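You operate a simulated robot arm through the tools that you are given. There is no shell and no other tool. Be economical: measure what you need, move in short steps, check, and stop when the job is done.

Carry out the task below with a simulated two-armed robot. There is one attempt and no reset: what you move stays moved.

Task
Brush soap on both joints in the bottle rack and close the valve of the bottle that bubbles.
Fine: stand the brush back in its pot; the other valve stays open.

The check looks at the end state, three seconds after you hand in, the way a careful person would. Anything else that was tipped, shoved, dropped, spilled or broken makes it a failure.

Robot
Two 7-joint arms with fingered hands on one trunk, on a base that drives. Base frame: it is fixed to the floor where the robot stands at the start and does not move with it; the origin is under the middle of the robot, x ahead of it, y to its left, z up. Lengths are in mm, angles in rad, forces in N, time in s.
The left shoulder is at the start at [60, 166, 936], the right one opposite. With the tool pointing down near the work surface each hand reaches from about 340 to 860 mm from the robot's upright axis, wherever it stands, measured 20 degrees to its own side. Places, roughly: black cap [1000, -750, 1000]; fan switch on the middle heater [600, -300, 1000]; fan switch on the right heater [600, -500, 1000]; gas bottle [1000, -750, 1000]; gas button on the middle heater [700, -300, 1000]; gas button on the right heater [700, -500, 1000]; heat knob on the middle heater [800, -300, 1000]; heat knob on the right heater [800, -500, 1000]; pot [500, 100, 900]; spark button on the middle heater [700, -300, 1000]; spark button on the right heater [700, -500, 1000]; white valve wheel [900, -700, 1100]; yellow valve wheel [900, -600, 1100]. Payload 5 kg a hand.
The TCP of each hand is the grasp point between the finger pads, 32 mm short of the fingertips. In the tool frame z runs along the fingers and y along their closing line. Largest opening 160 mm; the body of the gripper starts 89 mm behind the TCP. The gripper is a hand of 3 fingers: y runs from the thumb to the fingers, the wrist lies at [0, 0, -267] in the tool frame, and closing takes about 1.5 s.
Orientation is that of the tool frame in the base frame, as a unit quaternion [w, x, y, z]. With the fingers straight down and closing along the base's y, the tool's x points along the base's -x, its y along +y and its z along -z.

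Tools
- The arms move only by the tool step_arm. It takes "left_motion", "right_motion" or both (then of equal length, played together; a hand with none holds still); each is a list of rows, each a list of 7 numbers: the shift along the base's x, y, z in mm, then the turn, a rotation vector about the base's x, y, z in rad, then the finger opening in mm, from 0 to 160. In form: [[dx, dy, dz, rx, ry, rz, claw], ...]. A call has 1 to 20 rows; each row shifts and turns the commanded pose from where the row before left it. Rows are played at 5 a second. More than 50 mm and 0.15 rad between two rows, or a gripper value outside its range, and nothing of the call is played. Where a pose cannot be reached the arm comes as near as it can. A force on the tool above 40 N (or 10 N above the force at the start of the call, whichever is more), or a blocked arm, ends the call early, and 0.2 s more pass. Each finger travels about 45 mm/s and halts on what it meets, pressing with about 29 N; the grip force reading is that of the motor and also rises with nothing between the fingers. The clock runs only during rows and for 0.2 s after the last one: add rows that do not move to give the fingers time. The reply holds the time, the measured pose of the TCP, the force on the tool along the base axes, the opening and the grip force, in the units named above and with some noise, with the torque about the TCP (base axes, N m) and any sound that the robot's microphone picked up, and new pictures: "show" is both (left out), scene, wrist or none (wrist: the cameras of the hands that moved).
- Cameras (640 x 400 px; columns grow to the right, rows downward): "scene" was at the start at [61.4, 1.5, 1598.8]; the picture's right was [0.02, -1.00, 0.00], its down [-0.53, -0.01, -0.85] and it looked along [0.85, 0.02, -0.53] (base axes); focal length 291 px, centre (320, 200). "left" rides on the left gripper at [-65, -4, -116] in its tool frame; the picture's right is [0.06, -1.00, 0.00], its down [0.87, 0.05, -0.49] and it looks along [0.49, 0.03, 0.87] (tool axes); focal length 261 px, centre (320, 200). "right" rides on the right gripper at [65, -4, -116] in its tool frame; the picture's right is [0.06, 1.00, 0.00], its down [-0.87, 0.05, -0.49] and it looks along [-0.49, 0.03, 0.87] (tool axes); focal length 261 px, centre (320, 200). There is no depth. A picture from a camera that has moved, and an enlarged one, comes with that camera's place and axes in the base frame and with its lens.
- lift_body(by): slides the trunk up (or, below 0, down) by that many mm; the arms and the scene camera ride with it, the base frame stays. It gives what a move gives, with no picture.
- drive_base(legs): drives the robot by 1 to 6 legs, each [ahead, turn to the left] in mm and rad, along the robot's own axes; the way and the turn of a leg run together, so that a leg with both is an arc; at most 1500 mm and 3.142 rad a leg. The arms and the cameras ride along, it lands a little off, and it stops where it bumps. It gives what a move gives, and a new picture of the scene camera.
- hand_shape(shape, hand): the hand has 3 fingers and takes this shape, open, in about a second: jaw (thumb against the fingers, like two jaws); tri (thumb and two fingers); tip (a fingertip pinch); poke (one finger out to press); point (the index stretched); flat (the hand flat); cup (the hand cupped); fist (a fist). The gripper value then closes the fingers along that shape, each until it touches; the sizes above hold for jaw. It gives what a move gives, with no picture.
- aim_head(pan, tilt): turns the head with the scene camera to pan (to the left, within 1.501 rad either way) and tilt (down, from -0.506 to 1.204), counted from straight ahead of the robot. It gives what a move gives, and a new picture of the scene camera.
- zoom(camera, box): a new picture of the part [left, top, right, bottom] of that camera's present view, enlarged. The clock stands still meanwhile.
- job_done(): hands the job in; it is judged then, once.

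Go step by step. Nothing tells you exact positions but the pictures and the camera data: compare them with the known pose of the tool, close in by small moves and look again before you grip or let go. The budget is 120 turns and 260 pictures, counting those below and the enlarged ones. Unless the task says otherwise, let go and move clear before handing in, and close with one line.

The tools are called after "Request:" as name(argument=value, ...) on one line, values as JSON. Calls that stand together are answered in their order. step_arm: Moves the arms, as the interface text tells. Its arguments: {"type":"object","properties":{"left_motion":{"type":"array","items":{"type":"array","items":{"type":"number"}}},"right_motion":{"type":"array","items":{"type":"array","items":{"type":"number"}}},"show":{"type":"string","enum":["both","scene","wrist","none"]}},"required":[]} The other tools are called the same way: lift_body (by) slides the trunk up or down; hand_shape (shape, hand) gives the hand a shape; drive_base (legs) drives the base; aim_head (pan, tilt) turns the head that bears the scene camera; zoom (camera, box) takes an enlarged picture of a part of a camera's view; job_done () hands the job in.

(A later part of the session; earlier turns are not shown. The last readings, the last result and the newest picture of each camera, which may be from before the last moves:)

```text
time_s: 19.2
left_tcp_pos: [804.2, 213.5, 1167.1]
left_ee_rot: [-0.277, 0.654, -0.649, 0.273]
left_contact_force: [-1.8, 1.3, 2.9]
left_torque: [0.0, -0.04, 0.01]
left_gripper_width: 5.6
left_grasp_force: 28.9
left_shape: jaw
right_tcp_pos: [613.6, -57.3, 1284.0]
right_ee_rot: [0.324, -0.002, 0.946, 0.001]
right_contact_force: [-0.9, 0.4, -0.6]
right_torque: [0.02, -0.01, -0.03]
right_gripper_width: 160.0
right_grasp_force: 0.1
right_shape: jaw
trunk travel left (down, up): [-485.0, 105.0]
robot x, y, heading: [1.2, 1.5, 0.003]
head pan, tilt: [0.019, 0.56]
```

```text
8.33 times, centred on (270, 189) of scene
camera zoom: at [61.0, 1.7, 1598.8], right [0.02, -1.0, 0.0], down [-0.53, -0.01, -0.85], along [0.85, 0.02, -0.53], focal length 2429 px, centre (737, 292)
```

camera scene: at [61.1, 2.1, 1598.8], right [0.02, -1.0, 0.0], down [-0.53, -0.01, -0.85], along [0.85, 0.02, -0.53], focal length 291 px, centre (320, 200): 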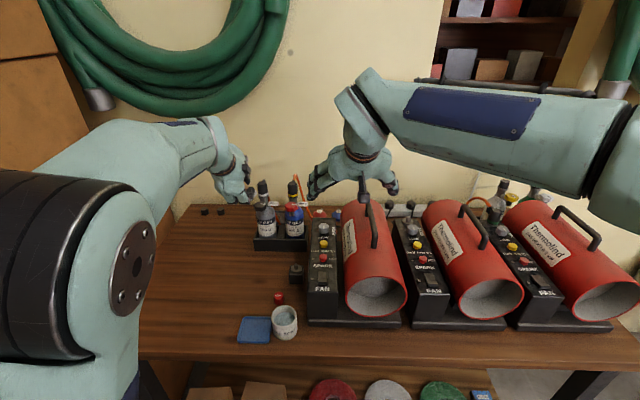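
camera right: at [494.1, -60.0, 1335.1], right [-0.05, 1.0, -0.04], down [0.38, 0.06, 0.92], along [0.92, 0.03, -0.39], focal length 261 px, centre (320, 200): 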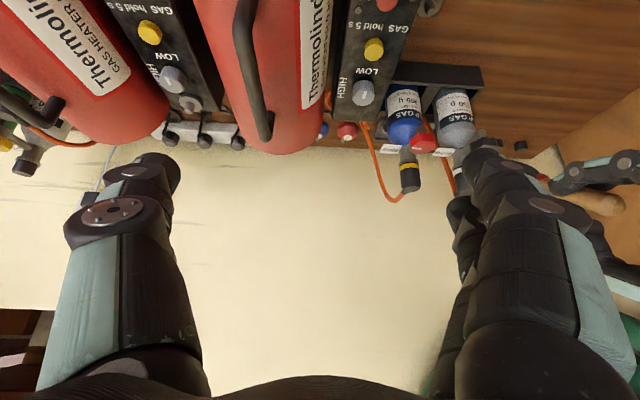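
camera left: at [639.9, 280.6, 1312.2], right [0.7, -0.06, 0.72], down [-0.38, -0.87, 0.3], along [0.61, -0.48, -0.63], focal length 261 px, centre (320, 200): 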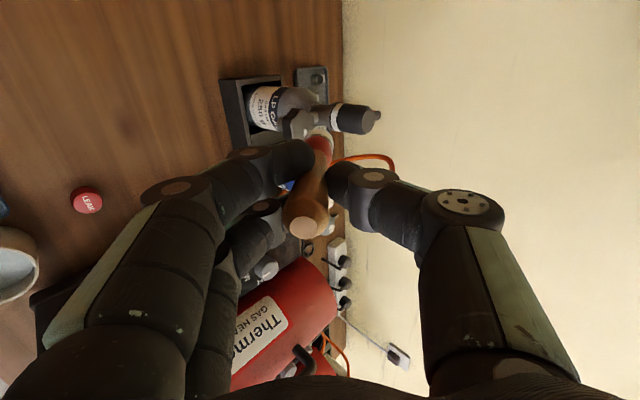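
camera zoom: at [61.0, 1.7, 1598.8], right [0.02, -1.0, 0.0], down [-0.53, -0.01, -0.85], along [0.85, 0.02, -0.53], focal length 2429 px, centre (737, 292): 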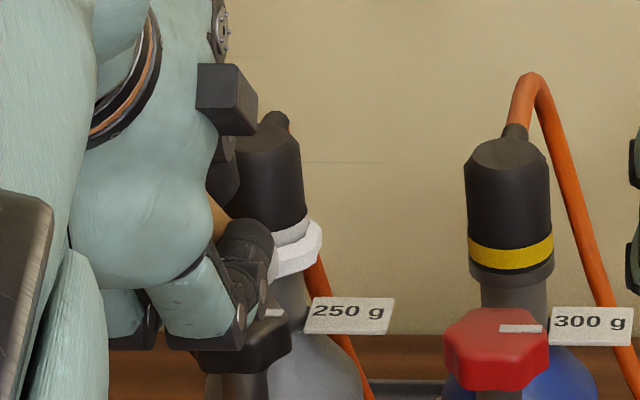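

A white soap film now rings the grey joint. I'll back off, slide over to the blue bottle at the same standoff, and look at both.

Request:
step_arm(left_motion=[[-15, 0, 13, 0, 0, 0, 0], [-20, 0, 20, 0, 0, 0, 0], [-10, 0, 15, 0, 0, 0, 0], [0, -24, 0, 0, 0, 0, 0], [0, -24, 0, 0, 0, 0, 0], [0, -24, 0, 0, 0, 0, 0], [2, -24, 0, 0, 0, 0, 0], [0, 0, 0, 0, 0, 0, 0]], right_motion=[[0, -10, 0, 0, 0, 0, 160], [0, -10, 0, 0, 0, 0, 160], [0, -10, 0, 0, 0, 0, 160], [0, -10, 0, 0, 0, 0, 160], [0, -10, 0, 0, 0, 0, 160], [0, -10, 0, 0, 0, 0, 160], [0, -10, 0, 0, 0, 0, 160], [0, 0, 0, 0, 0, 0, 160]], show="wrist")

Request:
zoom(camera="scene", box=[240, 165, 320, 225])

Request:
zoom(camera="left", box=[250, 50, 410, 170])

```text
time_s: 21.0
left_tcp_pos: [762.7, 116.9, 1213.4]
left_ee_rot: [-0.277, 0.654, -0.649, 0.273]
left_contact_force: [-0.6, 0.4, 0.0]
left_torque: [0.0, -0.01, -0.02]
left_gripper_width: 5.7
left_grasp_force: 28.9
left_shape: jaw
right_tcp_pos: [616.8, -126.7, 1283.5]
right_ee_rot: [0.324, -0.002, 0.946, 0.0]
right_contact_force: [0.0, -0.5, 0.0]
right_torque: [-0.03, -0.04, -0.05]
right_gripper_width: 160.1
right_grasp_force: 0.0
right_shape: jaw
trunk travel left (down, up): [-485.0, 105.0]
robot x, y, heading: [0.2, 2.7, 0.003]
head pan, tilt: [0.019, 0.56]
camera right: at [494.9, -130.1, 1334.8], right [-0.05, 1.0, -0.04], down [0.39, 0.06, 0.92], along [0.92, 0.03, -0.39], focal length 261 px, centre (320, 200)
camera left: at [681.0, 180.7, 1296.1], right [0.7, -0.06, 0.71], down [-0.38, -0.87, 0.3], along [0.61, -0.48, -0.63], focal length 261 px, centre (320, 200)
```

right: 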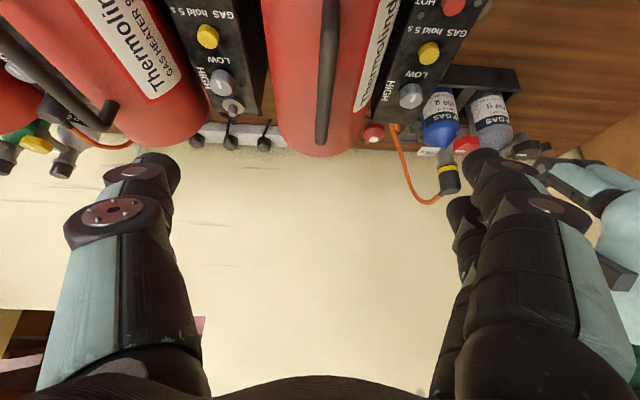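
left: 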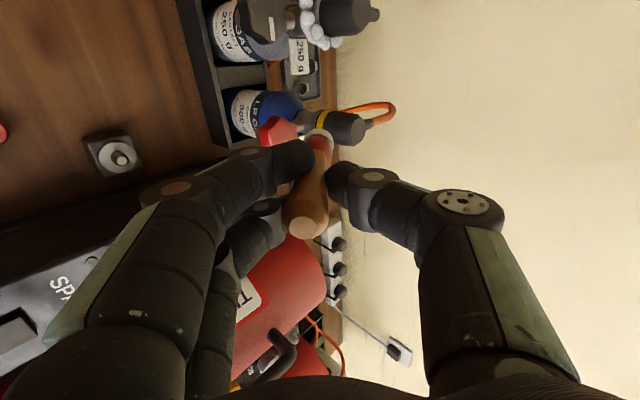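

```text
6.67 times, centred on (280, 195) of scene
camera zoom: at [61.5, 2.1, 1598.8], right [0.02, -1.0, 0.0], down [-0.53, -0.01, -0.85], along [0.85, 0.02, -0.53], focal length 1943 px, centre (587, 233)
```

zoom: 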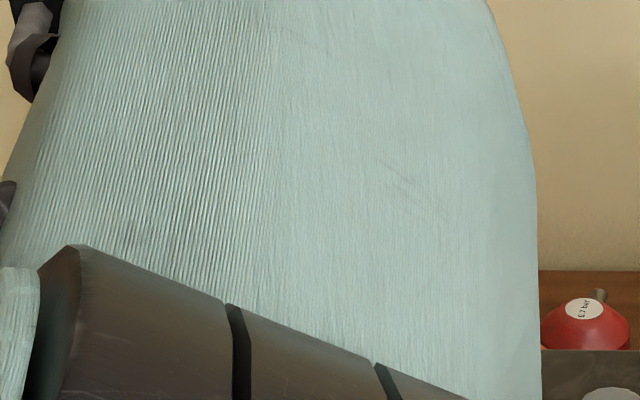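

```text
3.33 times, centred on (330, 110) of left
camera zoom: at [681.0, 180.7, 1296.1], right [0.7, -0.06, 0.71], down [-0.38, -0.87, 0.3], along [0.61, -0.48, -0.63], focal length 869 px, centre (287, 500)
```

zoom: 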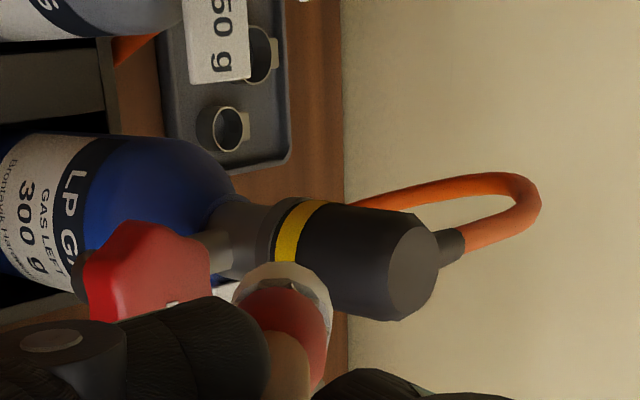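

The grey joint already shows foam blobs, so it's likely the leak. I'll now brush the blue joint with the same approach vector.

Request:
step_arm(left_motion=[[10, 0, -13, 0, 0, 0, 0], [12, 0, -13, 0, 0, 0, 0], [8, 0, -8, 0, 0, 0, 0], [4, 0, -4, 0, 0, 0, 0], [4, 0, -4, 0, 0, 0, 0], [4, 0, -3, 0, 0, 0, 0], [1, 0, -1, 0, 0, 0, 0], [0, 0, 0, 0, 0, 0, 0]], show="none")

Request:
zoom(camera="left", box=[250, 50, 410, 170])

```text
time_s: 22.8
left_tcp_pos: [804.9, 117.2, 1168.5]
left_ee_rot: [-0.277, 0.654, -0.649, 0.273]
left_contact_force: [-2.1, 0.6, 0.5]
left_torque: [-0.03, 0.09, 0.04]
left_gripper_width: 5.7
left_grasp_force: 29.1
left_shape: jaw
right_tcp_pos: [615.3, -126.5, 1283.4]
right_ee_rot: [0.325, -0.001, 0.946, 0.0]
right_contact_force: [-0.1, 0.0, 0.9]
right_torque: [-0.01, -0.02, 0.02]
right_gripper_width: 159.9
right_grasp_force: 0.1
right_shape: jaw
trunk travel left (down, up): [-485.0, 105.0]
robot x, y, heading: [-0.6, 2.4, 0.004]
head pan, tilt: [0.019, 0.56]
```

```text
3.33 times, centred on (330, 110) of left
camera zoom: at [723.8, 180.6, 1250.5], right [0.7, -0.06, 0.71], down [-0.38, -0.87, 0.3], along [0.61, -0.48, -0.63], focal length 869 px, centre (287, 500)
```

zoom: 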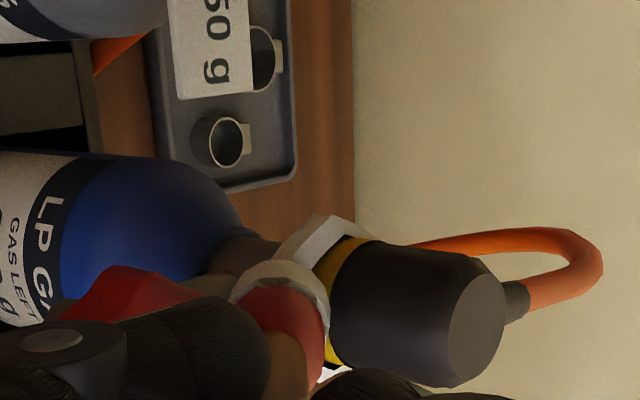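

The film appeared on the blue joint too. I'll retreat, swing left out of view, wait a moment, and compare the two joints.

Request:
step_arm(left_motion=[[-15, 0, 13, 0, 0, 0, 0], [-20, 0, 20, 0, 0, 0, 0], [-20, 0, 20, 0, 0, 0, 0], [-25, 30, 10, 0, 0, 0, 0], [-25, 35, 5, 0, 0, 0, 0], [-25, 40, 0, 0, 0, 0, 0], [-25, 40, 0, 0, 0, 0, 0], [-25, 40, 0, 0, 0, 0, 0], [0, 45, 0, 0, 0, 0, 0], [0, 0, 0, 0, 0, 0, 0], [0, 0, 0, 0, 0, 0, 0], [0, 0, 0, 0, 0, 0, 0]], show="scene")

Request:
zoom(camera="scene", box=[240, 160, 320, 220])

Request:
zoom(camera="right", box=[400, 60, 560, 200])

```text
time_s: 25.4
left_tcp_pos: [624.5, 345.6, 1237.7]
left_ee_rot: [-0.277, 0.654, -0.649, 0.273]
left_contact_force: [-0.3, -0.2, -0.4]
left_torque: [0.01, 0.01, -0.01]
left_gripper_width: 5.7
left_grasp_force: 29.1
left_shape: jaw
right_tcp_pos: [616.3, -126.7, 1283.5]
right_ee_rot: [0.324, -0.001, 0.946, 0.001]
right_contact_force: [-0.1, -0.2, 0.0]
right_torque: [0.05, -0.02, 0.02]
right_gripper_width: 160.1
right_grasp_force: 0.1
right_shape: jaw
trunk travel left (down, up): [-485.0, 105.0]
robot x, y, heading: [0.1, -1.8, 0.0]
head pan, tilt: [0.019, 0.56]
camera scene: at [61.4, 1.4, 1598.8], right [0.02, -1.0, 0.0], down [-0.53, -0.01, -0.85], along [0.85, 0.02, -0.53], focal length 291 px, centre (320, 200)
```

scene: 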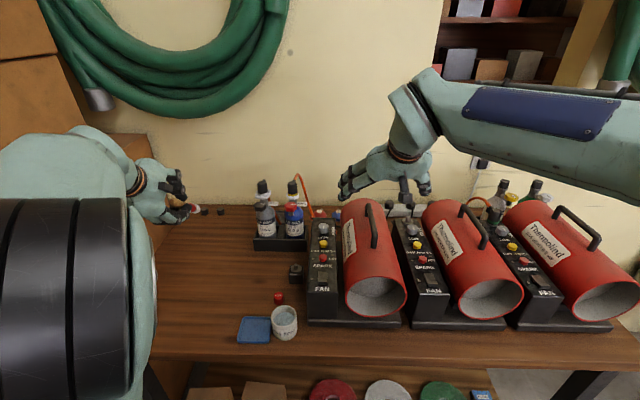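

```text
6.67 times, centred on (280, 190) of scene
camera zoom: at [61.4, 1.4, 1598.8], right [0.02, -1.0, 0.0], down [-0.53, -0.01, -0.85], along [0.85, 0.02, -0.53], focal length 1943 px, centre (587, 267)
```

zoom: 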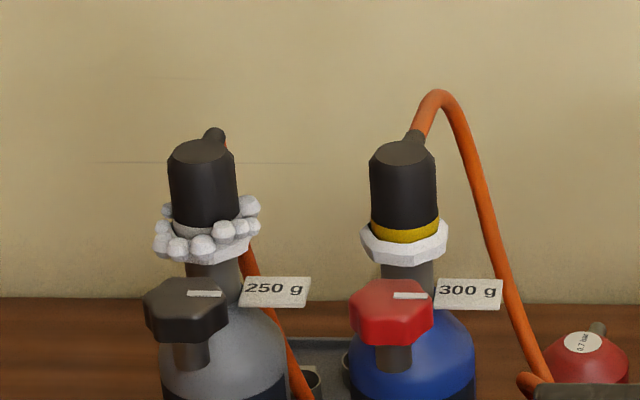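

```text
2.86 times, centred on (480, 130) of right
camera zoom: at [494.7, -130.7, 1334.8], right [-0.05, 1.0, -0.04], down [0.38, 0.05, 0.92], along [0.92, 0.03, -0.39], focal length 745 px, centre (-137, 400)
```

zoom: 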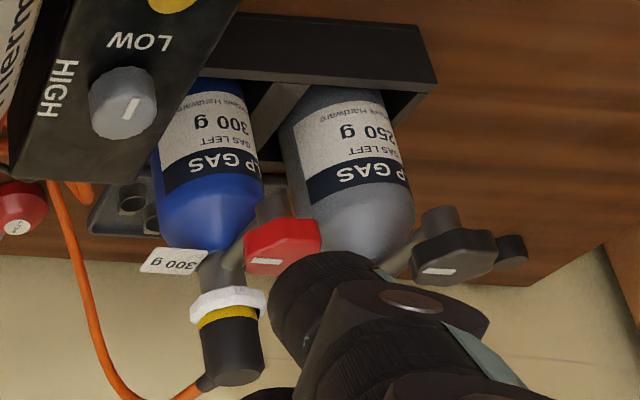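

The grey 250 g bottle bubbles and the blue one only shows a film, so the black wheel on the grey bottle must be closed. First I'll put the brush back, upright and over the pot.

Request:
step_arm(left_motion=[[-13, -40, -6, 0, 0.14, 0, 0], [-13, -40, -6, 0, 0.14, 0, 0], [-13, -40, -6, 0, 0.14, 0, 0], [-13, -40, -6, 0, 0.14, 0, 0], [-13, -40, -6, 0, 0.14, 0, 0], [-15, -39, -10, 0, 0.1, 0, 0], [0, 0, -40, 0, 0, 0, 0], [0, 0, 0, 0, 0, 0, 0]], show="wrist")

Request:
zoom(camera="scene", box=[220, 200, 340, 350])

Request:
zoom(camera="left", box=[240, 60, 400, 260])

```text
time_s: 27.2
left_tcp_pos: [544.0, 108.3, 1156.9]
left_ee_rot: [-0.003, 0.709, -0.705, -0.003]
left_contact_force: [-0.1, 0.5, 0.4]
left_torque: [0.0, -0.03, -0.01]
left_gripper_width: 5.6
left_grasp_force: 29.5
left_shape: jaw
right_tcp_pos: [616.7, -127.4, 1283.9]
right_ee_rot: [0.324, -0.003, 0.946, 0.002]
right_contact_force: [-0.1, -0.4, -0.3]
right_torque: [0.04, 0.01, -0.03]
right_gripper_width: 159.8
right_grasp_force: 0.1
right_shape: jaw
trunk travel left (down, up): [-485.0, 105.0]
robot x, y, heading: [-3.0, 1.8, 0.004]
head pan, tilt: [0.019, 0.56]
camera left: at [548.2, 171.8, 1272.1], right [1.0, -0.06, 0.0], down [-0.05, -0.87, 0.48], along [-0.03, -0.48, -0.87], focal length 261 px, centre (320, 200)
```

left: 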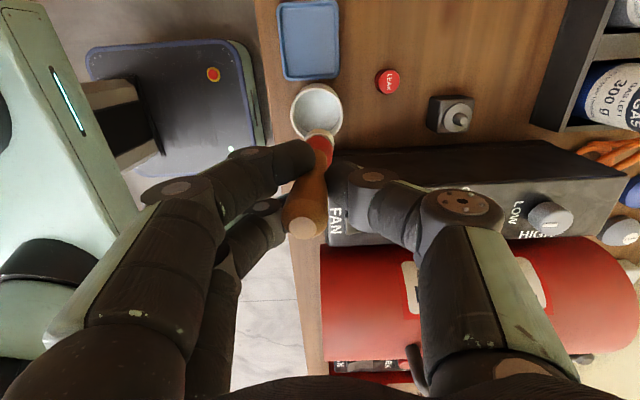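

```text
2.67 times, centred on (280, 275) of scene
camera zoom: at [61.3, 1.6, 1598.8], right [0.02, -1.0, 0.0], down [-0.53, -0.01, -0.85], along [0.85, 0.02, -0.53], focal length 777 px, centre (427, 0)
```

zoom: 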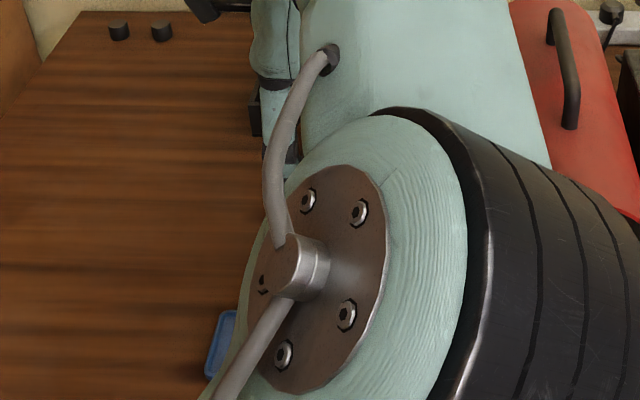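

```text
2.00 times, centred on (320, 160) of left
camera zoom: at [548.2, 171.8, 1272.1], right [1.0, -0.06, 0.0], down [-0.05, -0.87, 0.48], along [-0.03, -0.48, -0.87], focal length 521 px, centre (320, 280)
```

zoom: 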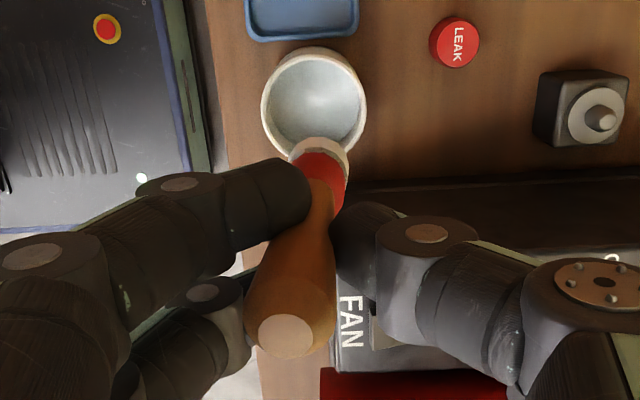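

The pose above the pot matches the one from the lift, with the brush unchanged in the hand. The elbow just hides the scene view. I'll lower it on the same line and check partway with the wrist camera.

Request:
step_arm(left_motion=[[0, -2, -30, 0, 0, 0, 0], [0, 0, -30, 0, 0, 0, 0], [0, 0, -25, 0, 0, 0, 0], [0, 0, -25, 0, 0, 0, 0], [0, 0, -20, 0, 0, 0, 0], [0, 0, 0, 0, 0, 0, 0]], show="wrist")

Request:
zoom(camera="left", box=[240, 60, 400, 260])

```text
time_s: 28.6
left_tcp_pos: [544.3, 106.6, 1024.0]
left_ee_rot: [-0.002, 0.709, -0.705, -0.004]
left_contact_force: [-0.3, 0.1, 0.0]
left_torque: [0.03, 0.02, 0.01]
left_gripper_width: 5.3
left_grasp_force: 28.8
left_shape: jaw
right_tcp_pos: [616.1, -126.2, 1284.2]
right_ee_rot: [0.324, -0.003, 0.946, 0.002]
right_contact_force: [-0.5, -0.7, 0.2]
right_torque: [0.01, 0.0, 0.03]
right_gripper_width: 160.1
right_grasp_force: 0.1
right_shape: jaw
trunk travel left (down, up): [-485.0, 105.0]
robot x, y, heading: [-0.6, 0.2, 0.001]
head pan, tilt: [0.019, 0.56]
camera left: at [548.7, 170.5, 1140.6], right [1.0, -0.06, 0.0], down [-0.05, -0.87, 0.48], along [-0.03, -0.48, -0.87], focal length 261 px, centre (320, 200)
```

left: 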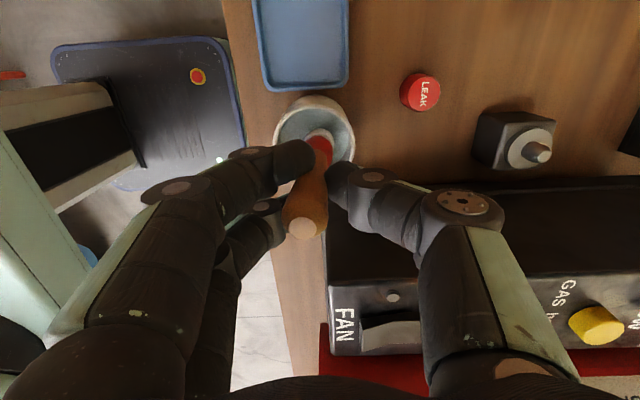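

```text
2.00 times, centred on (320, 160) of left
camera zoom: at [548.7, 170.5, 1140.6], right [1.0, -0.06, 0.0], down [-0.05, -0.87, 0.48], along [-0.03, -0.48, -0.87], focal length 521 px, centre (320, 280)
```

zoom: 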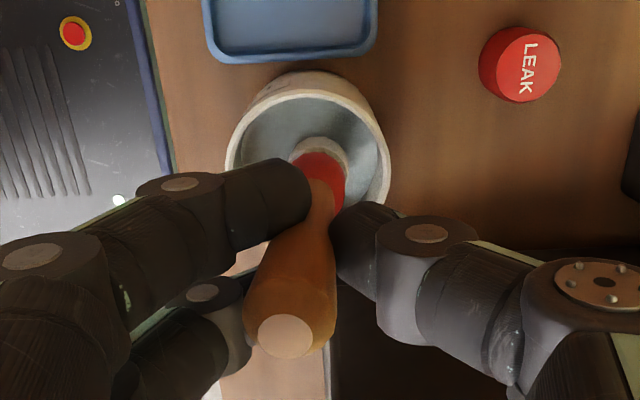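

The bristles are inside the pot, the same as during the lift. I'll lower the last 28 mm gently and let go.

Request:
step_arm(left_motion=[[0, 0, -10, 0, 0, 0, 0], [0, 0, -10, 0, 0, 0, 0], [0, 0, -5, 0, 0, 0, 0], [0, 0, -4, 0, 0, 0, 0], [0, 0, 0, 0, 0, 0, 15], [0, 0, 0, 0, 0, 0, 30], [0, 0, 0, 0, 0, 0, 50], [0, 0, 0, 0, 0, 0, 70], [0, 0, 0, 0, 0, 0, 70], [0, 0, 0, 0, 0, 0, 70]], show="wrist")

```text
time_s: 30.8
left_tcp_pos: [544.9, 106.4, 997.0]
left_ee_rot: [-0.002, 0.709, -0.705, -0.004]
left_contact_force: [0.8, -0.5, -0.8]
left_torque: [0.03, -0.06, -0.03]
left_gripper_width: 69.1
left_grasp_force: 0.1
left_shape: jaw
right_tcp_pos: [616.3, -126.0, 1282.9]
right_ee_rot: [0.324, -0.002, 0.946, 0.001]
right_contact_force: [-0.3, -0.2, -0.2]
right_torque: [0.01, 0.01, -0.03]
right_gripper_width: 159.9
right_grasp_force: 0.0
right_shape: jaw
trunk travel left (down, up): [-485.0, 105.0]
robot x, y, heading: [-1.7, 3.8, 0.005]
head pan, tilt: [0.019, 0.56]
camera left: at [548.7, 169.6, 1112.1], right [1.0, -0.06, 0.0], down [-0.05, -0.87, 0.48], along [-0.03, -0.48, -0.87], focal length 261 px, centre (320, 200)
```

left: 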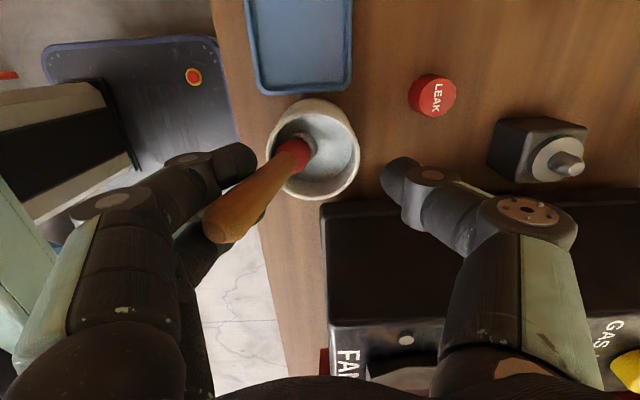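

The brush settled leaning on the rim, perhaps touching a finger. I'll look closer before withdrawing.

Request:
zoom(camera="left", box=[160, 80, 400, 260])

Request:
aim_head(pan=0.15, tilt=0.9)

```text
2.22 times, centred on (280, 170) of left
camera zoom: at [548.7, 169.6, 1112.1], right [1.0, -0.06, 0.0], down [-0.05, -0.87, 0.48], along [-0.03, -0.48, -0.87], focal length 579 px, centre (409, 267)
```

zoom: 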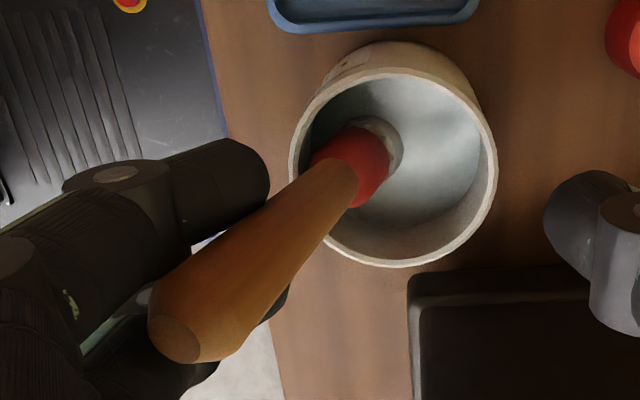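

```text
time_s: 31.6
left_tcp_pos: [544.3, 106.4, 996.8]
left_ee_rot: [-0.003, 0.709, -0.705, -0.004]
left_contact_force: [0.6, 0.1, -1.1]
left_torque: [0.0, -0.04, 0.0]
left_gripper_width: 68.9
left_grasp_force: 0.1
left_shape: jaw
right_tcp_pos: [615.4, -126.5, 1284.0]
right_ee_rot: [0.324, -0.002, 0.946, 0.001]
right_contact_force: [-0.2, 0.3, 0.1]
right_torque: [0.03, -0.02, -0.01]
right_gripper_width: 159.8
right_grasp_force: 0.1
right_shape: jaw
trunk travel left (down, up): [-485.0, 105.0]
robot x, y, heading: [0.9, 0.6, 0.004]
head pan, tilt: [0.15, 0.901]
camera scene: at [46.7, 11.1, 1570.4], right [0.15, -0.99, 0.0], down [-0.77, -0.12, -0.62], along [0.61, 0.09, -0.78], focal length 291 px, centre (320, 200)
```

scene: 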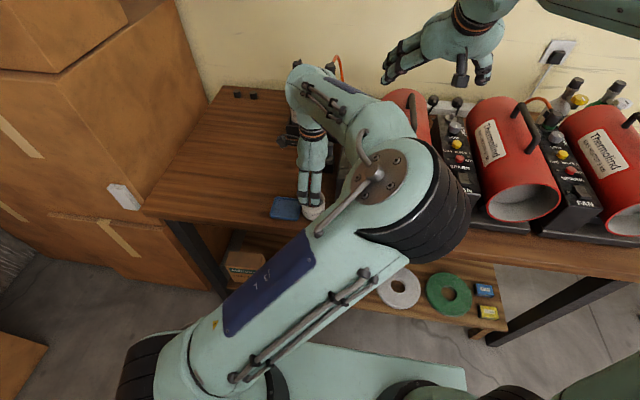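

The brush seems to rest against the rim. I'll open further and move the fingers away to the −x side slightly to see if it stays.

Request:
step_arm(left_motion=[[0, 0, 0, 0, 0, 0, 85], [0, 0, 0, 0, 0, 0, 100], [0, 0, 0, 0, 0, 0, 100], [0, 0, 0, 0, 0, 0, 100]], show="wrist")

Request:
zoom(camera="left", box=[160, 80, 400, 260])

```text
time_s: 32.6
left_tcp_pos: [545.0, 105.6, 996.5]
left_ee_rot: [-0.002, 0.709, -0.705, -0.004]
left_contact_force: [0.2, 0.1, -0.2]
left_torque: [0.0, 0.03, -0.02]
left_gripper_width: 99.6
left_grasp_force: 0.1
left_shape: jaw
right_tcp_pos: [617.2, -126.3, 1283.6]
right_ee_rot: [0.323, -0.002, 0.946, 0.002]
right_contact_force: [-0.5, -0.2, 0.7]
right_torque: [0.02, 0.05, -0.02]
right_gripper_width: 159.9
right_grasp_force: 0.2
right_shape: jaw
trunk travel left (down, up): [-485.0, 105.0]
robot x, y, heading: [0.7, -1.5, 0.005]
head pan, tilt: [0.15, 0.901]
camera left: at [548.7, 169.6, 1112.1], right [1.0, -0.06, 0.0], down [-0.05, -0.87, 0.48], along [-0.03, -0.48, -0.87], focal length 261 px, centre (320, 200)
```

left: 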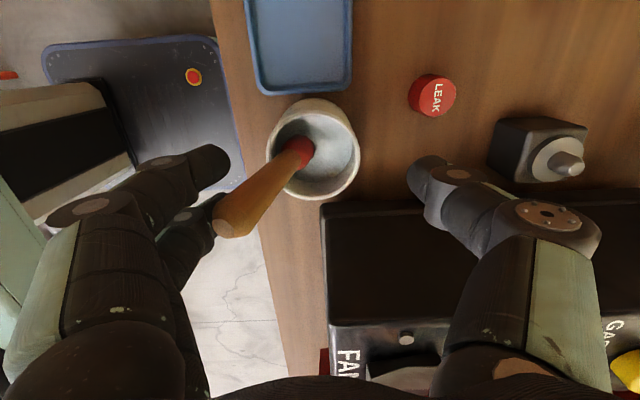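

```text
2.22 times, centred on (280, 170) of left
camera zoom: at [548.7, 169.6, 1112.1], right [1.0, -0.06, 0.0], down [-0.05, -0.87, 0.48], along [-0.03, -0.48, -0.87], focal length 579 px, centre (409, 267)
```

zoom: 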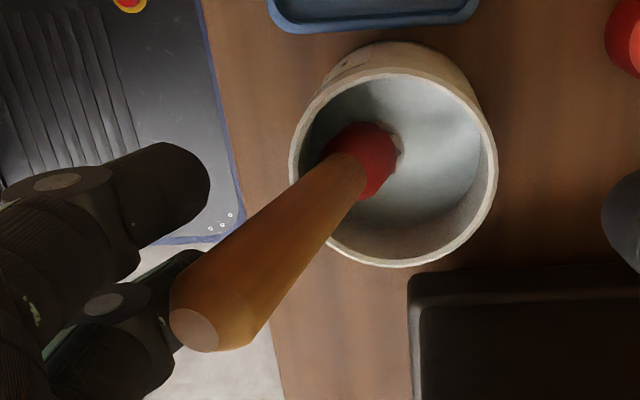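

It stays leaning on the rim. I'll open wider so the fingers are fully clear, then lift straight up.

Request:
step_arm(left_motion=[[0, 0, 0, 0, 0, 0, 120], [0, 0, 0, 0, 0, 0, 145], [0, 0, 0, 0, 0, 0, 145], [0, 0, 0, 0, 0, 0, 145], [0, 0, 15, 0, 0, 0, 145], [0, 0, 15, 0, 0, 0, 145]], show="wrist")

```text
time_s: 34.0
left_tcp_pos: [545.2, 105.8, 1026.8]
left_ee_rot: [-0.002, 0.709, -0.705, -0.003]
left_contact_force: [0.0, 0.4, -0.8]
left_torque: [-0.02, 0.0, 0.0]
left_gripper_width: 144.9
left_grasp_force: 0.1
left_shape: jaw
right_tcp_pos: [616.0, -126.7, 1282.2]
right_ee_rot: [0.323, -0.002, 0.946, 0.001]
right_contact_force: [-0.5, 0.7, -0.4]
right_torque: [0.01, 0.01, -0.02]
right_gripper_width: 159.9
right_grasp_force: 0.0
right_shape: jaw
trunk travel left (down, up): [-485.0, 105.0]
robot x, y, heading: [2.8, -1.4, 0.006]
head pan, tilt: [0.15, 0.901]
camera left: at [548.6, 169.5, 1142.4], right [1.0, -0.06, 0.0], down [-0.05, -0.87, 0.48], along [-0.03, -0.48, -0.87], focal length 261 px, centre (320, 200)
```

left: 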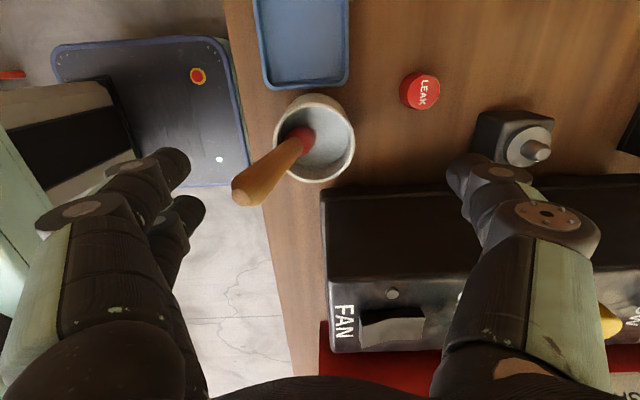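

The brush stands in its pot against the rim, clear of the hand. I'll raise the left hand, turn it to the 45° yaw wanted for the wheel, and lift the trunk a bit.

Request:
step_arm(left_motion=[[0, 0, 40, 0, 0, 0, 145], [0, 0, 45, 0, 0, 0, 120], [0, 10, 45, 0, 0, 0, 100], [0, 20, 40, 0, 0, -0.13, 90], [0, 20, 30, 0, 0, -0.13, 90], [0, 20, 20, 0, 0, -0.13, 90], [0, 20, 0, 0, 0, -0.13, 90], [0, 15, 0, 0, 0, -0.13, 90], [0, 0, 0, 0, 0, -0.135, 90], [0, 0, 0, 0, 0, 0, 90]], show="none")

Request:
aim_head(pan=0.0, tilt=1.1)

```text
time_s: 36.2
left_tcp_pos: [544.4, 210.8, 1246.7]
left_ee_rot: [0.004, -0.385, 0.923, 0.003]
left_contact_force: [0.1, -0.1, -0.7]
left_torque: [0.01, -0.01, 0.03]
left_gripper_width: 90.5
left_grasp_force: 0.0
left_shape: jaw
right_tcp_pos: [616.1, -127.2, 1283.6]
right_ee_rot: [0.323, -0.002, 0.946, 0.001]
right_contact_force: [0.4, -0.3, 0.6]
right_torque: [-0.02, -0.01, -0.01]
right_gripper_width: 159.6
right_grasp_force: 0.0
right_shape: jaw
trunk travel left (down, up): [-485.0, 105.0]
robot x, y, heading: [3.7, 0.9, 0.005]
head pan, tilt: [0.15, 0.901]
```

```text
time_s: 36.9
left_tcp_pos: [545.0, 210.5, 1247.7]
left_ee_rot: [0.003, -0.385, 0.923, 0.002]
left_contact_force: [0.6, 0.5, 0.1]
left_torque: [0.01, 0.03, 0.0]
left_gripper_width: 90.7
left_grasp_force: 0.1
left_shape: jaw
right_tcp_pos: [617.5, -127.2, 1284.6]
right_ee_rot: [0.325, -0.002, 0.946, 0.0]
right_contact_force: [0.2, -1.0, 0.5]
right_torque: [-0.01, -0.02, 0.01]
right_gripper_width: 159.8
right_grasp_force: 0.1
right_shape: jaw
trunk travel left (down, up): [-485.0, 105.0]
robot x, y, heading: [-0.2, 1.3, 0.005]
head pan, tilt: [0.0, 1.1]
camera scene: at [35.2, -0.1, 1556.6], right [0.0, -1.0, 0.0], down [-0.89, 0.0, -0.45], along [0.45, 0.0, -0.89], focal length 291 px, centre (320, 200)
```

scene: 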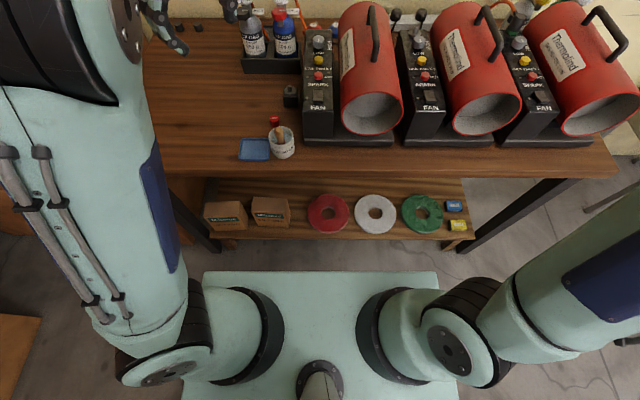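

The way ahead seems to have about 120 mm of free room under the bench edge. I'll drive 80 mm ahead and raise the trunk 60 mm for reach.

Request:
drive_base(legs=[[80, 0]])

Request:
lift_body(by=60)

Request:
aim_head(pan=0.1, tilt=0.6)

```text
time_s: 38.0
left_tcp_pos: [628.0, 210.5, 1244.4]
left_ee_rot: [0.003, -0.385, 0.923, 0.003]
left_contact_force: [1.1, 0.1, 0.1]
left_torque: [0.01, 0.08, 0.01]
left_gripper_width: 90.3
left_grasp_force: 0.1
left_shape: jaw
right_tcp_pos: [699.5, -125.9, 1281.6]
right_ee_rot: [0.323, -0.002, 0.946, 0.001]
right_contact_force: [0.8, -0.6, -0.2]
right_torque: [-0.01, 0.02, 0.01]
right_gripper_width: 160.0
right_grasp_force: 0.0
right_shape: jaw
trunk travel left (down, up): [-485.0, 105.0]
robot x, y, heading: [77.1, -0.8, 0.004]
head pan, tilt: [0.0, 1.1]
camera scene: at [117.5, -0.2, 1556.5], right [0.0, -1.0, 0.0], down [-0.89, 0.0, -0.45], along [0.45, 0.0, -0.89], focal length 291 px, centre (320, 200)
```

scene: 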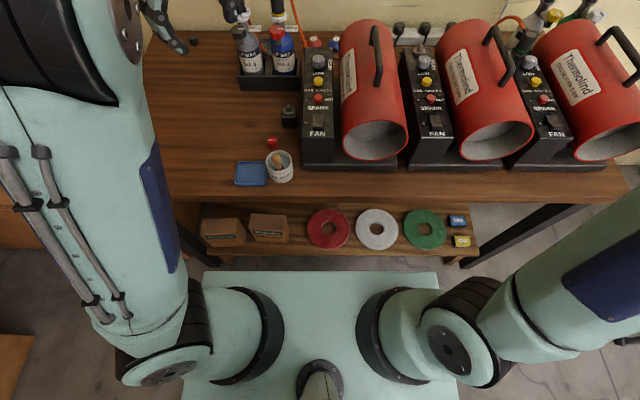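

```text
time_s: 39.0
left_tcp_pos: [625.3, 209.4, 1306.6]
left_ee_rot: [0.003, -0.385, 0.923, 0.002]
left_contact_force: [-0.1, 0.6, 0.0]
left_torque: [0.02, -0.01, 0.01]
left_gripper_width: 90.3
left_grasp_force: 0.0
left_shape: jaw
right_tcp_pos: [697.7, -126.2, 1342.8]
right_ee_rot: [0.324, -0.002, 0.946, 0.001]
right_contact_force: [0.3, -0.1, 0.0]
right_torque: [0.0, -0.02, 0.03]
right_gripper_width: 159.9
right_grasp_force: 0.0
right_shape: jaw
trunk travel left (down, up): [-545.0, 45.0]
robot x, y, heading: [77.8, -1.7, 0.002]
head pan, tilt: [0.0, 1.1]
```

```text
time_s: 39.9
left_tcp_pos: [626.0, 211.7, 1307.5]
left_ee_rot: [0.003, -0.385, 0.923, 0.003]
left_contact_force: [-1.4, 0.4, -0.4]
left_torque: [-0.01, 0.0, -0.03]
left_gripper_width: 90.9
left_grasp_force: 0.0
left_shape: jaw
right_tcp_pos: [697.3, -125.1, 1342.9]
right_ee_rot: [0.324, -0.002, 0.946, 0.0]
right_contact_force: [0.0, -0.4, -0.4]
right_torque: [0.0, -0.02, -0.03]
right_gripper_width: 159.9
right_grasp_force: 0.0
right_shape: jaw
trunk travel left (down, up): [-545.0, 45.0]
robot x, y, heading: [80.7, -2.1, 0.003]
head pan, tilt: [0.099, 0.6]
camera scene: at [140.3, 8.9, 1655.1], right [0.1, -0.99, 0.0], down [-0.56, -0.06, -0.82], along [0.82, 0.09, -0.57], focal length 291 px, centre (320, 200)
```

scene: 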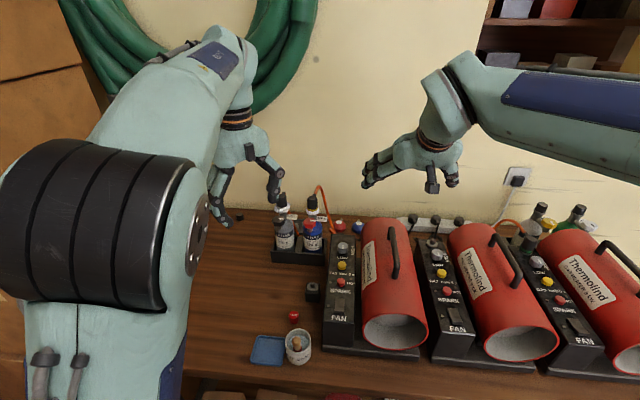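

Request:
zoom(camera="scene", box=[250, 180, 330, 240])

Request:
zoom(camera="right", box=[400, 20, 560, 120])

```text
6.67 times, centred on (290, 210) of scene
camera zoom: at [140.3, 8.9, 1655.1], right [0.1, -0.99, 0.0], down [-0.56, -0.06, -0.82], along [0.82, 0.09, -0.57], focal length 1943 px, centre (520, 133)
```

zoom: 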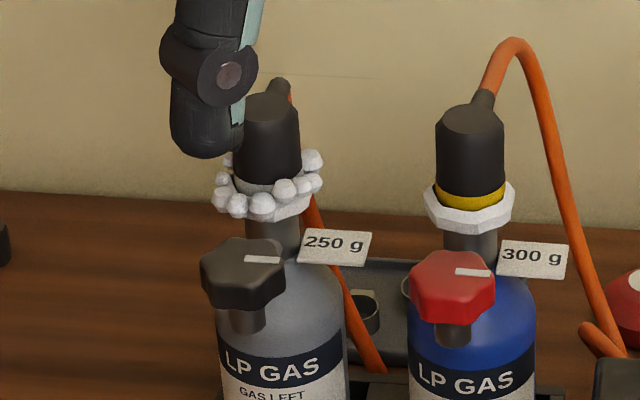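

```text
4.00 times, centred on (480, 70) of right
camera zoom: at [575.4, -130.1, 1394.5], right [-0.05, 1.0, -0.04], down [0.39, 0.06, 0.92], along [0.92, 0.03, -0.39], focal length 1043 px, centre (-320, 720)
```

zoom: 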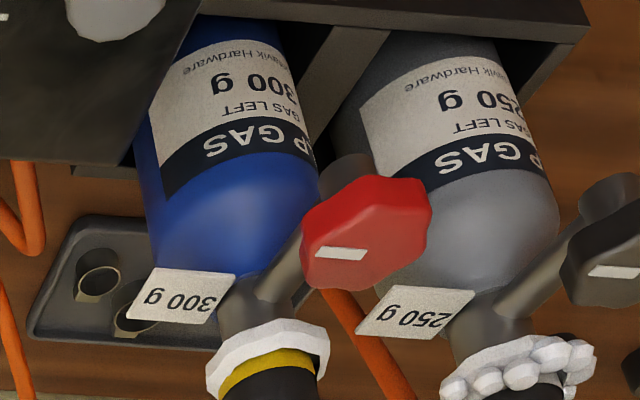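

The black wheel's top face centre triangulates cleanly to [839, 215, 1088], about 40 mm across. I'll bring the left hand above it and check.

Request:
step_arm(left_motion=[[38, 1, -20, 0, 0, 0, 80], [38, 1, -25, 0, 0, 0, 80], [38, 1, -25, 0, 0, 0, 80], [38, 0, -25, 0, 0, 0, 80], [38, 0, -25, 0, 0, 0, 80], [23, 0, -20, 0, 0, 0, 80], [0, 0, 0, 0, 0, 0, 80]], show="both")

Request:
zoom(camera="scene", box=[230, 150, 350, 240])

```text
time_s: 41.5
left_tcp_pos: [839.6, 214.7, 1165.6]
left_ee_rot: [0.003, -0.385, 0.923, 0.001]
left_contact_force: [0.7, 0.8, -0.6]
left_torque: [0.03, 0.03, 0.0]
left_gripper_width: 80.6
left_grasp_force: 0.1
left_shape: jaw
right_tcp_pos: [696.2, -126.0, 1345.3]
right_ee_rot: [0.324, -0.002, 0.946, 0.001]
right_contact_force: [0.0, 0.0, 0.5]
right_torque: [0.01, -0.01, 0.0]
right_gripper_width: 159.6
right_grasp_force: 0.1
right_shape: jaw
trunk travel left (down, up): [-545.0, 45.0]
robot x, y, heading: [83.7, -2.0, 0.006]
head pan, tilt: [0.099, 0.6]
camera scene: at [139.7, 8.7, 1655.2], right [0.1, -0.99, 0.0], down [-0.56, -0.06, -0.83], along [0.82, 0.09, -0.56], focal length 291 px, centre (320, 200)
camera left: at [886.6, 256.7, 1280.8], right [0.67, -0.75, 0.0], down [-0.65, -0.58, 0.48], along [-0.36, -0.32, -0.87], focal length 261 px, centre (320, 200)
```

scene: 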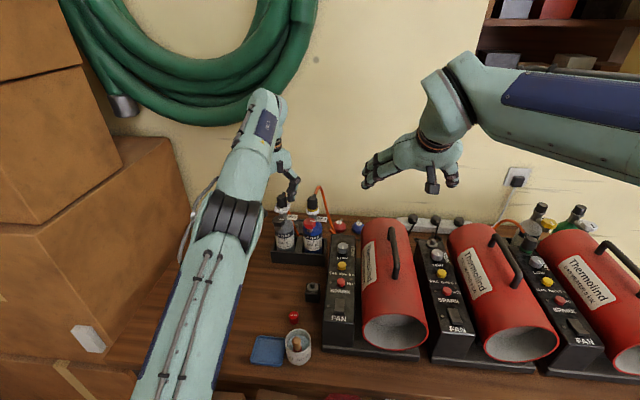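
left: 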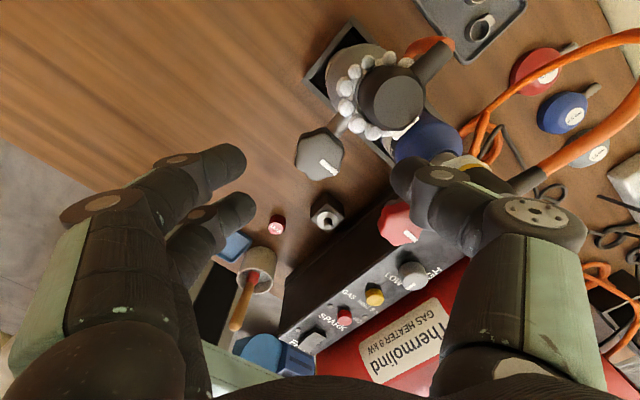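

```text
4.44 times, centred on (290, 195) of scene
camera zoom: at [139.7, 8.7, 1655.2], right [0.1, -0.99, 0.0], down [-0.56, -0.06, -0.83], along [0.82, 0.09, -0.56], focal length 1295 px, centre (453, 222)
```

zoom: 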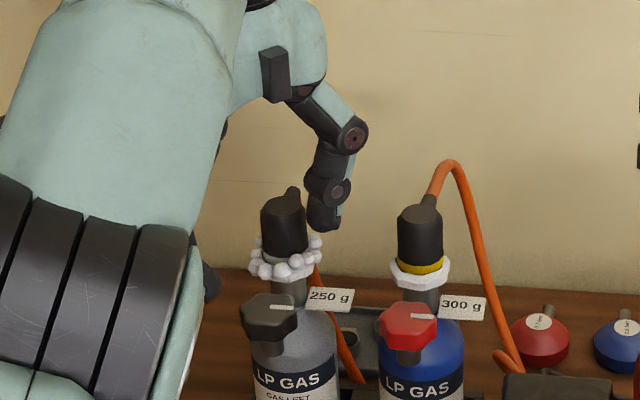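

The hand is centred over the black wheel with the thumb passing between the two regulators. I'll lower it around the wheel.

Request:
step_arm(left_motion=[[-1, -1, -20, 0, 0, 0, 80], [0, 0, -20, 0, 0, 0, 80], [0, 0, -15, 0, 0, 0, 80], [0, 0, -12, 0, 0, 0, 80], [0, 0, 0, 0, 0, 0, 80]], show="wrist")

Request:
zoom(camera="scene", box=[230, 150, 350, 240])

Request:
zoom(camera="right", box=[420, 20, 580, 120])

```text
time_s: 42.7
left_tcp_pos: [838.7, 213.5, 1098.4]
left_ee_rot: [0.004, -0.385, 0.923, 0.003]
left_contact_force: [-0.1, -0.7, -0.8]
left_torque: [-0.03, 0.04, 0.0]
left_gripper_width: 80.9
left_grasp_force: 0.1
left_shape: jaw
right_tcp_pos: [696.3, -127.0, 1343.4]
right_ee_rot: [0.323, -0.003, 0.946, 0.001]
right_contact_force: [-0.6, 0.1, 0.3]
right_torque: [0.02, -0.03, -0.02]
right_gripper_width: 160.0
right_grasp_force: 0.1
right_shape: jaw
trunk travel left (down, up): [-545.0, 45.0]
robot x, y, heading: [81.9, 0.2, 0.006]
head pan, tilt: [0.099, 0.6]
camera left: at [885.7, 255.1, 1214.1], right [0.67, -0.75, 0.0], down [-0.65, -0.58, 0.48], along [-0.36, -0.32, -0.87], focal length 261 px, centre (320, 200)
```

left: 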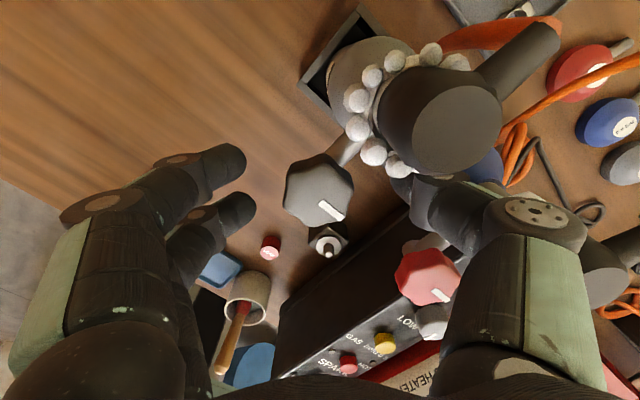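

```text
4.44 times, centred on (290, 195) of scene
camera zoom: at [140.2, 8.9, 1655.2], right [0.1, -0.99, 0.0], down [-0.56, -0.06, -0.83], along [0.82, 0.09, -0.56], focal length 1295 px, centre (453, 222)
```

zoom: 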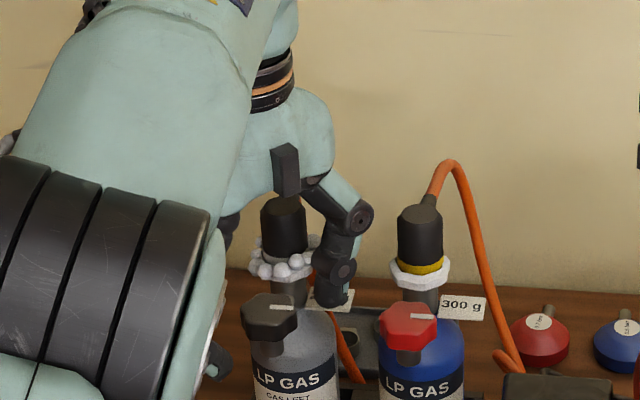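

```text
4.00 times, centred on (500, 70) of right
camera zoom: at [575.3, -130.1, 1394.6], right [-0.05, 1.0, -0.04], down [0.39, 0.06, 0.92], along [0.92, 0.03, -0.39], focal length 1043 px, centre (-400, 720)
```

zoom: 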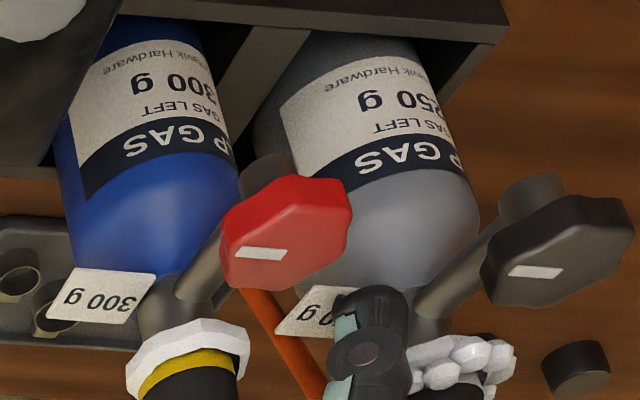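

The wheel is centred between the jaws. I'll close on it.

Request:
step_arm(left_motion=[[0, 0, 0, 0, 0, 0, 65], [0, 0, 0, 0, 0, 0, 50], [0, 0, 0, 0, 0, 0, 40], [0, 0, 0, 0, 0, 0, 30], [0, 0, 0, 0, 0, 0, 20], [0, 0, 0, 0, 0, 0, 15], [0, 0, 0, 0, 0, 0, 15]], show="wrist")

```text
time_s: 44.3
left_tcp_pos: [837.4, 212.6, 1098.7]
left_ee_rot: [0.003, -0.385, 0.923, 0.003]
left_contact_force: [-0.1, 0.0, -1.2]
left_torque: [0.01, 0.01, -0.03]
left_gripper_width: 26.4
left_grasp_force: 28.8
left_shape: jaw
right_tcp_pos: [696.6, -126.5, 1343.0]
right_ee_rot: [0.324, -0.001, 0.946, 0.0]
right_contact_force: [-0.4, 0.4, 0.4]
right_torque: [0.0, 0.02, 0.0]
right_gripper_width: 159.9
right_grasp_force: 0.1
right_shape: jaw
trunk travel left (down, up): [-545.0, 45.0]
robot x, y, heading: [82.1, 2.1, 0.002]
head pan, tilt: [0.099, 0.6]
camera left: at [886.0, 255.2, 1213.8], right [0.67, -0.75, 0.0], down [-0.65, -0.58, 0.49], along [-0.36, -0.32, -0.87], focal length 261 px, centre (320, 200)
```

left: 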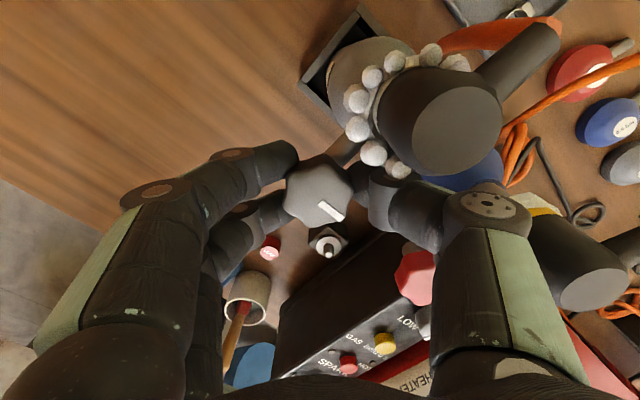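

The wheel is gripped with almost no side force. I'll turn clockwise (seen from above) in small rows and watch the torque.

Request:
step_arm(left_motion=[[0, 0, 0, 0, 0, -0.1, 15], [0, 0, 0, 0, 0, -0.1, 15], [0, 0, 0, 0, 0, -0.1, 15], [0, 0, 0, 0, 0, -0.1, 15], [0, 0, 0, 0, 0, 0, 15]], show="wrist")

Request:
zoom(camera="right", box=[420, 20, 580, 120])

```text
time_s: 45.5
left_tcp_pos: [837.3, 211.7, 1097.9]
left_ee_rot: [0.003, -0.194, 0.981, 0.002]
left_contact_force: [0.2, -0.4, -0.9]
left_torque: [0.03, 0.0, 0.0]
left_gripper_width: 26.5
left_grasp_force: 28.6
left_shape: jaw
right_tcp_pos: [697.3, -125.3, 1344.2]
right_ee_rot: [0.324, -0.002, 0.946, 0.001]
right_contact_force: [-0.6, 0.0, 0.4]
right_torque: [0.01, -0.01, 0.0]
right_gripper_width: 160.0
right_grasp_force: 0.0
right_shape: jaw
trunk travel left (down, up): [-545.0, 45.0]
robot x, y, heading: [81.5, -0.9, 0.001]
head pan, tilt: [0.099, 0.6]
camera left: at [898.7, 233.0, 1213.9], right [0.32, -0.95, 0.0], down [-0.83, -0.28, 0.49], along [-0.46, -0.15, -0.87], focal length 261 px, centre (320, 200)
```

left: 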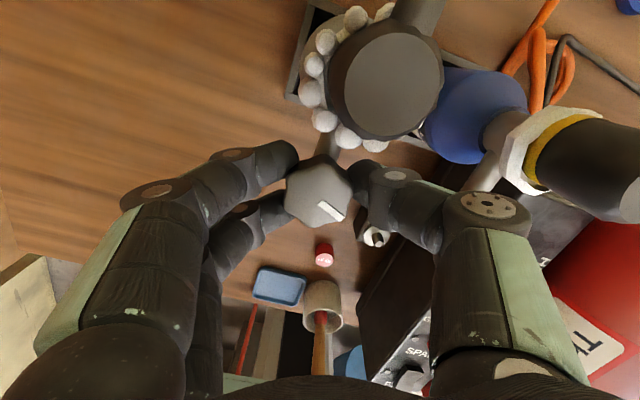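

```text
4.00 times, centred on (500, 70) of right
camera zoom: at [575.8, -130.0, 1394.3], right [-0.05, 1.0, -0.04], down [0.39, 0.06, 0.92], along [0.92, 0.03, -0.39], focal length 1043 px, centre (-400, 720)
```

zoom: 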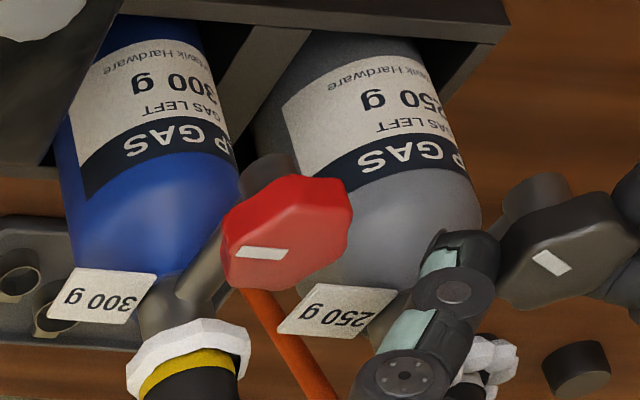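

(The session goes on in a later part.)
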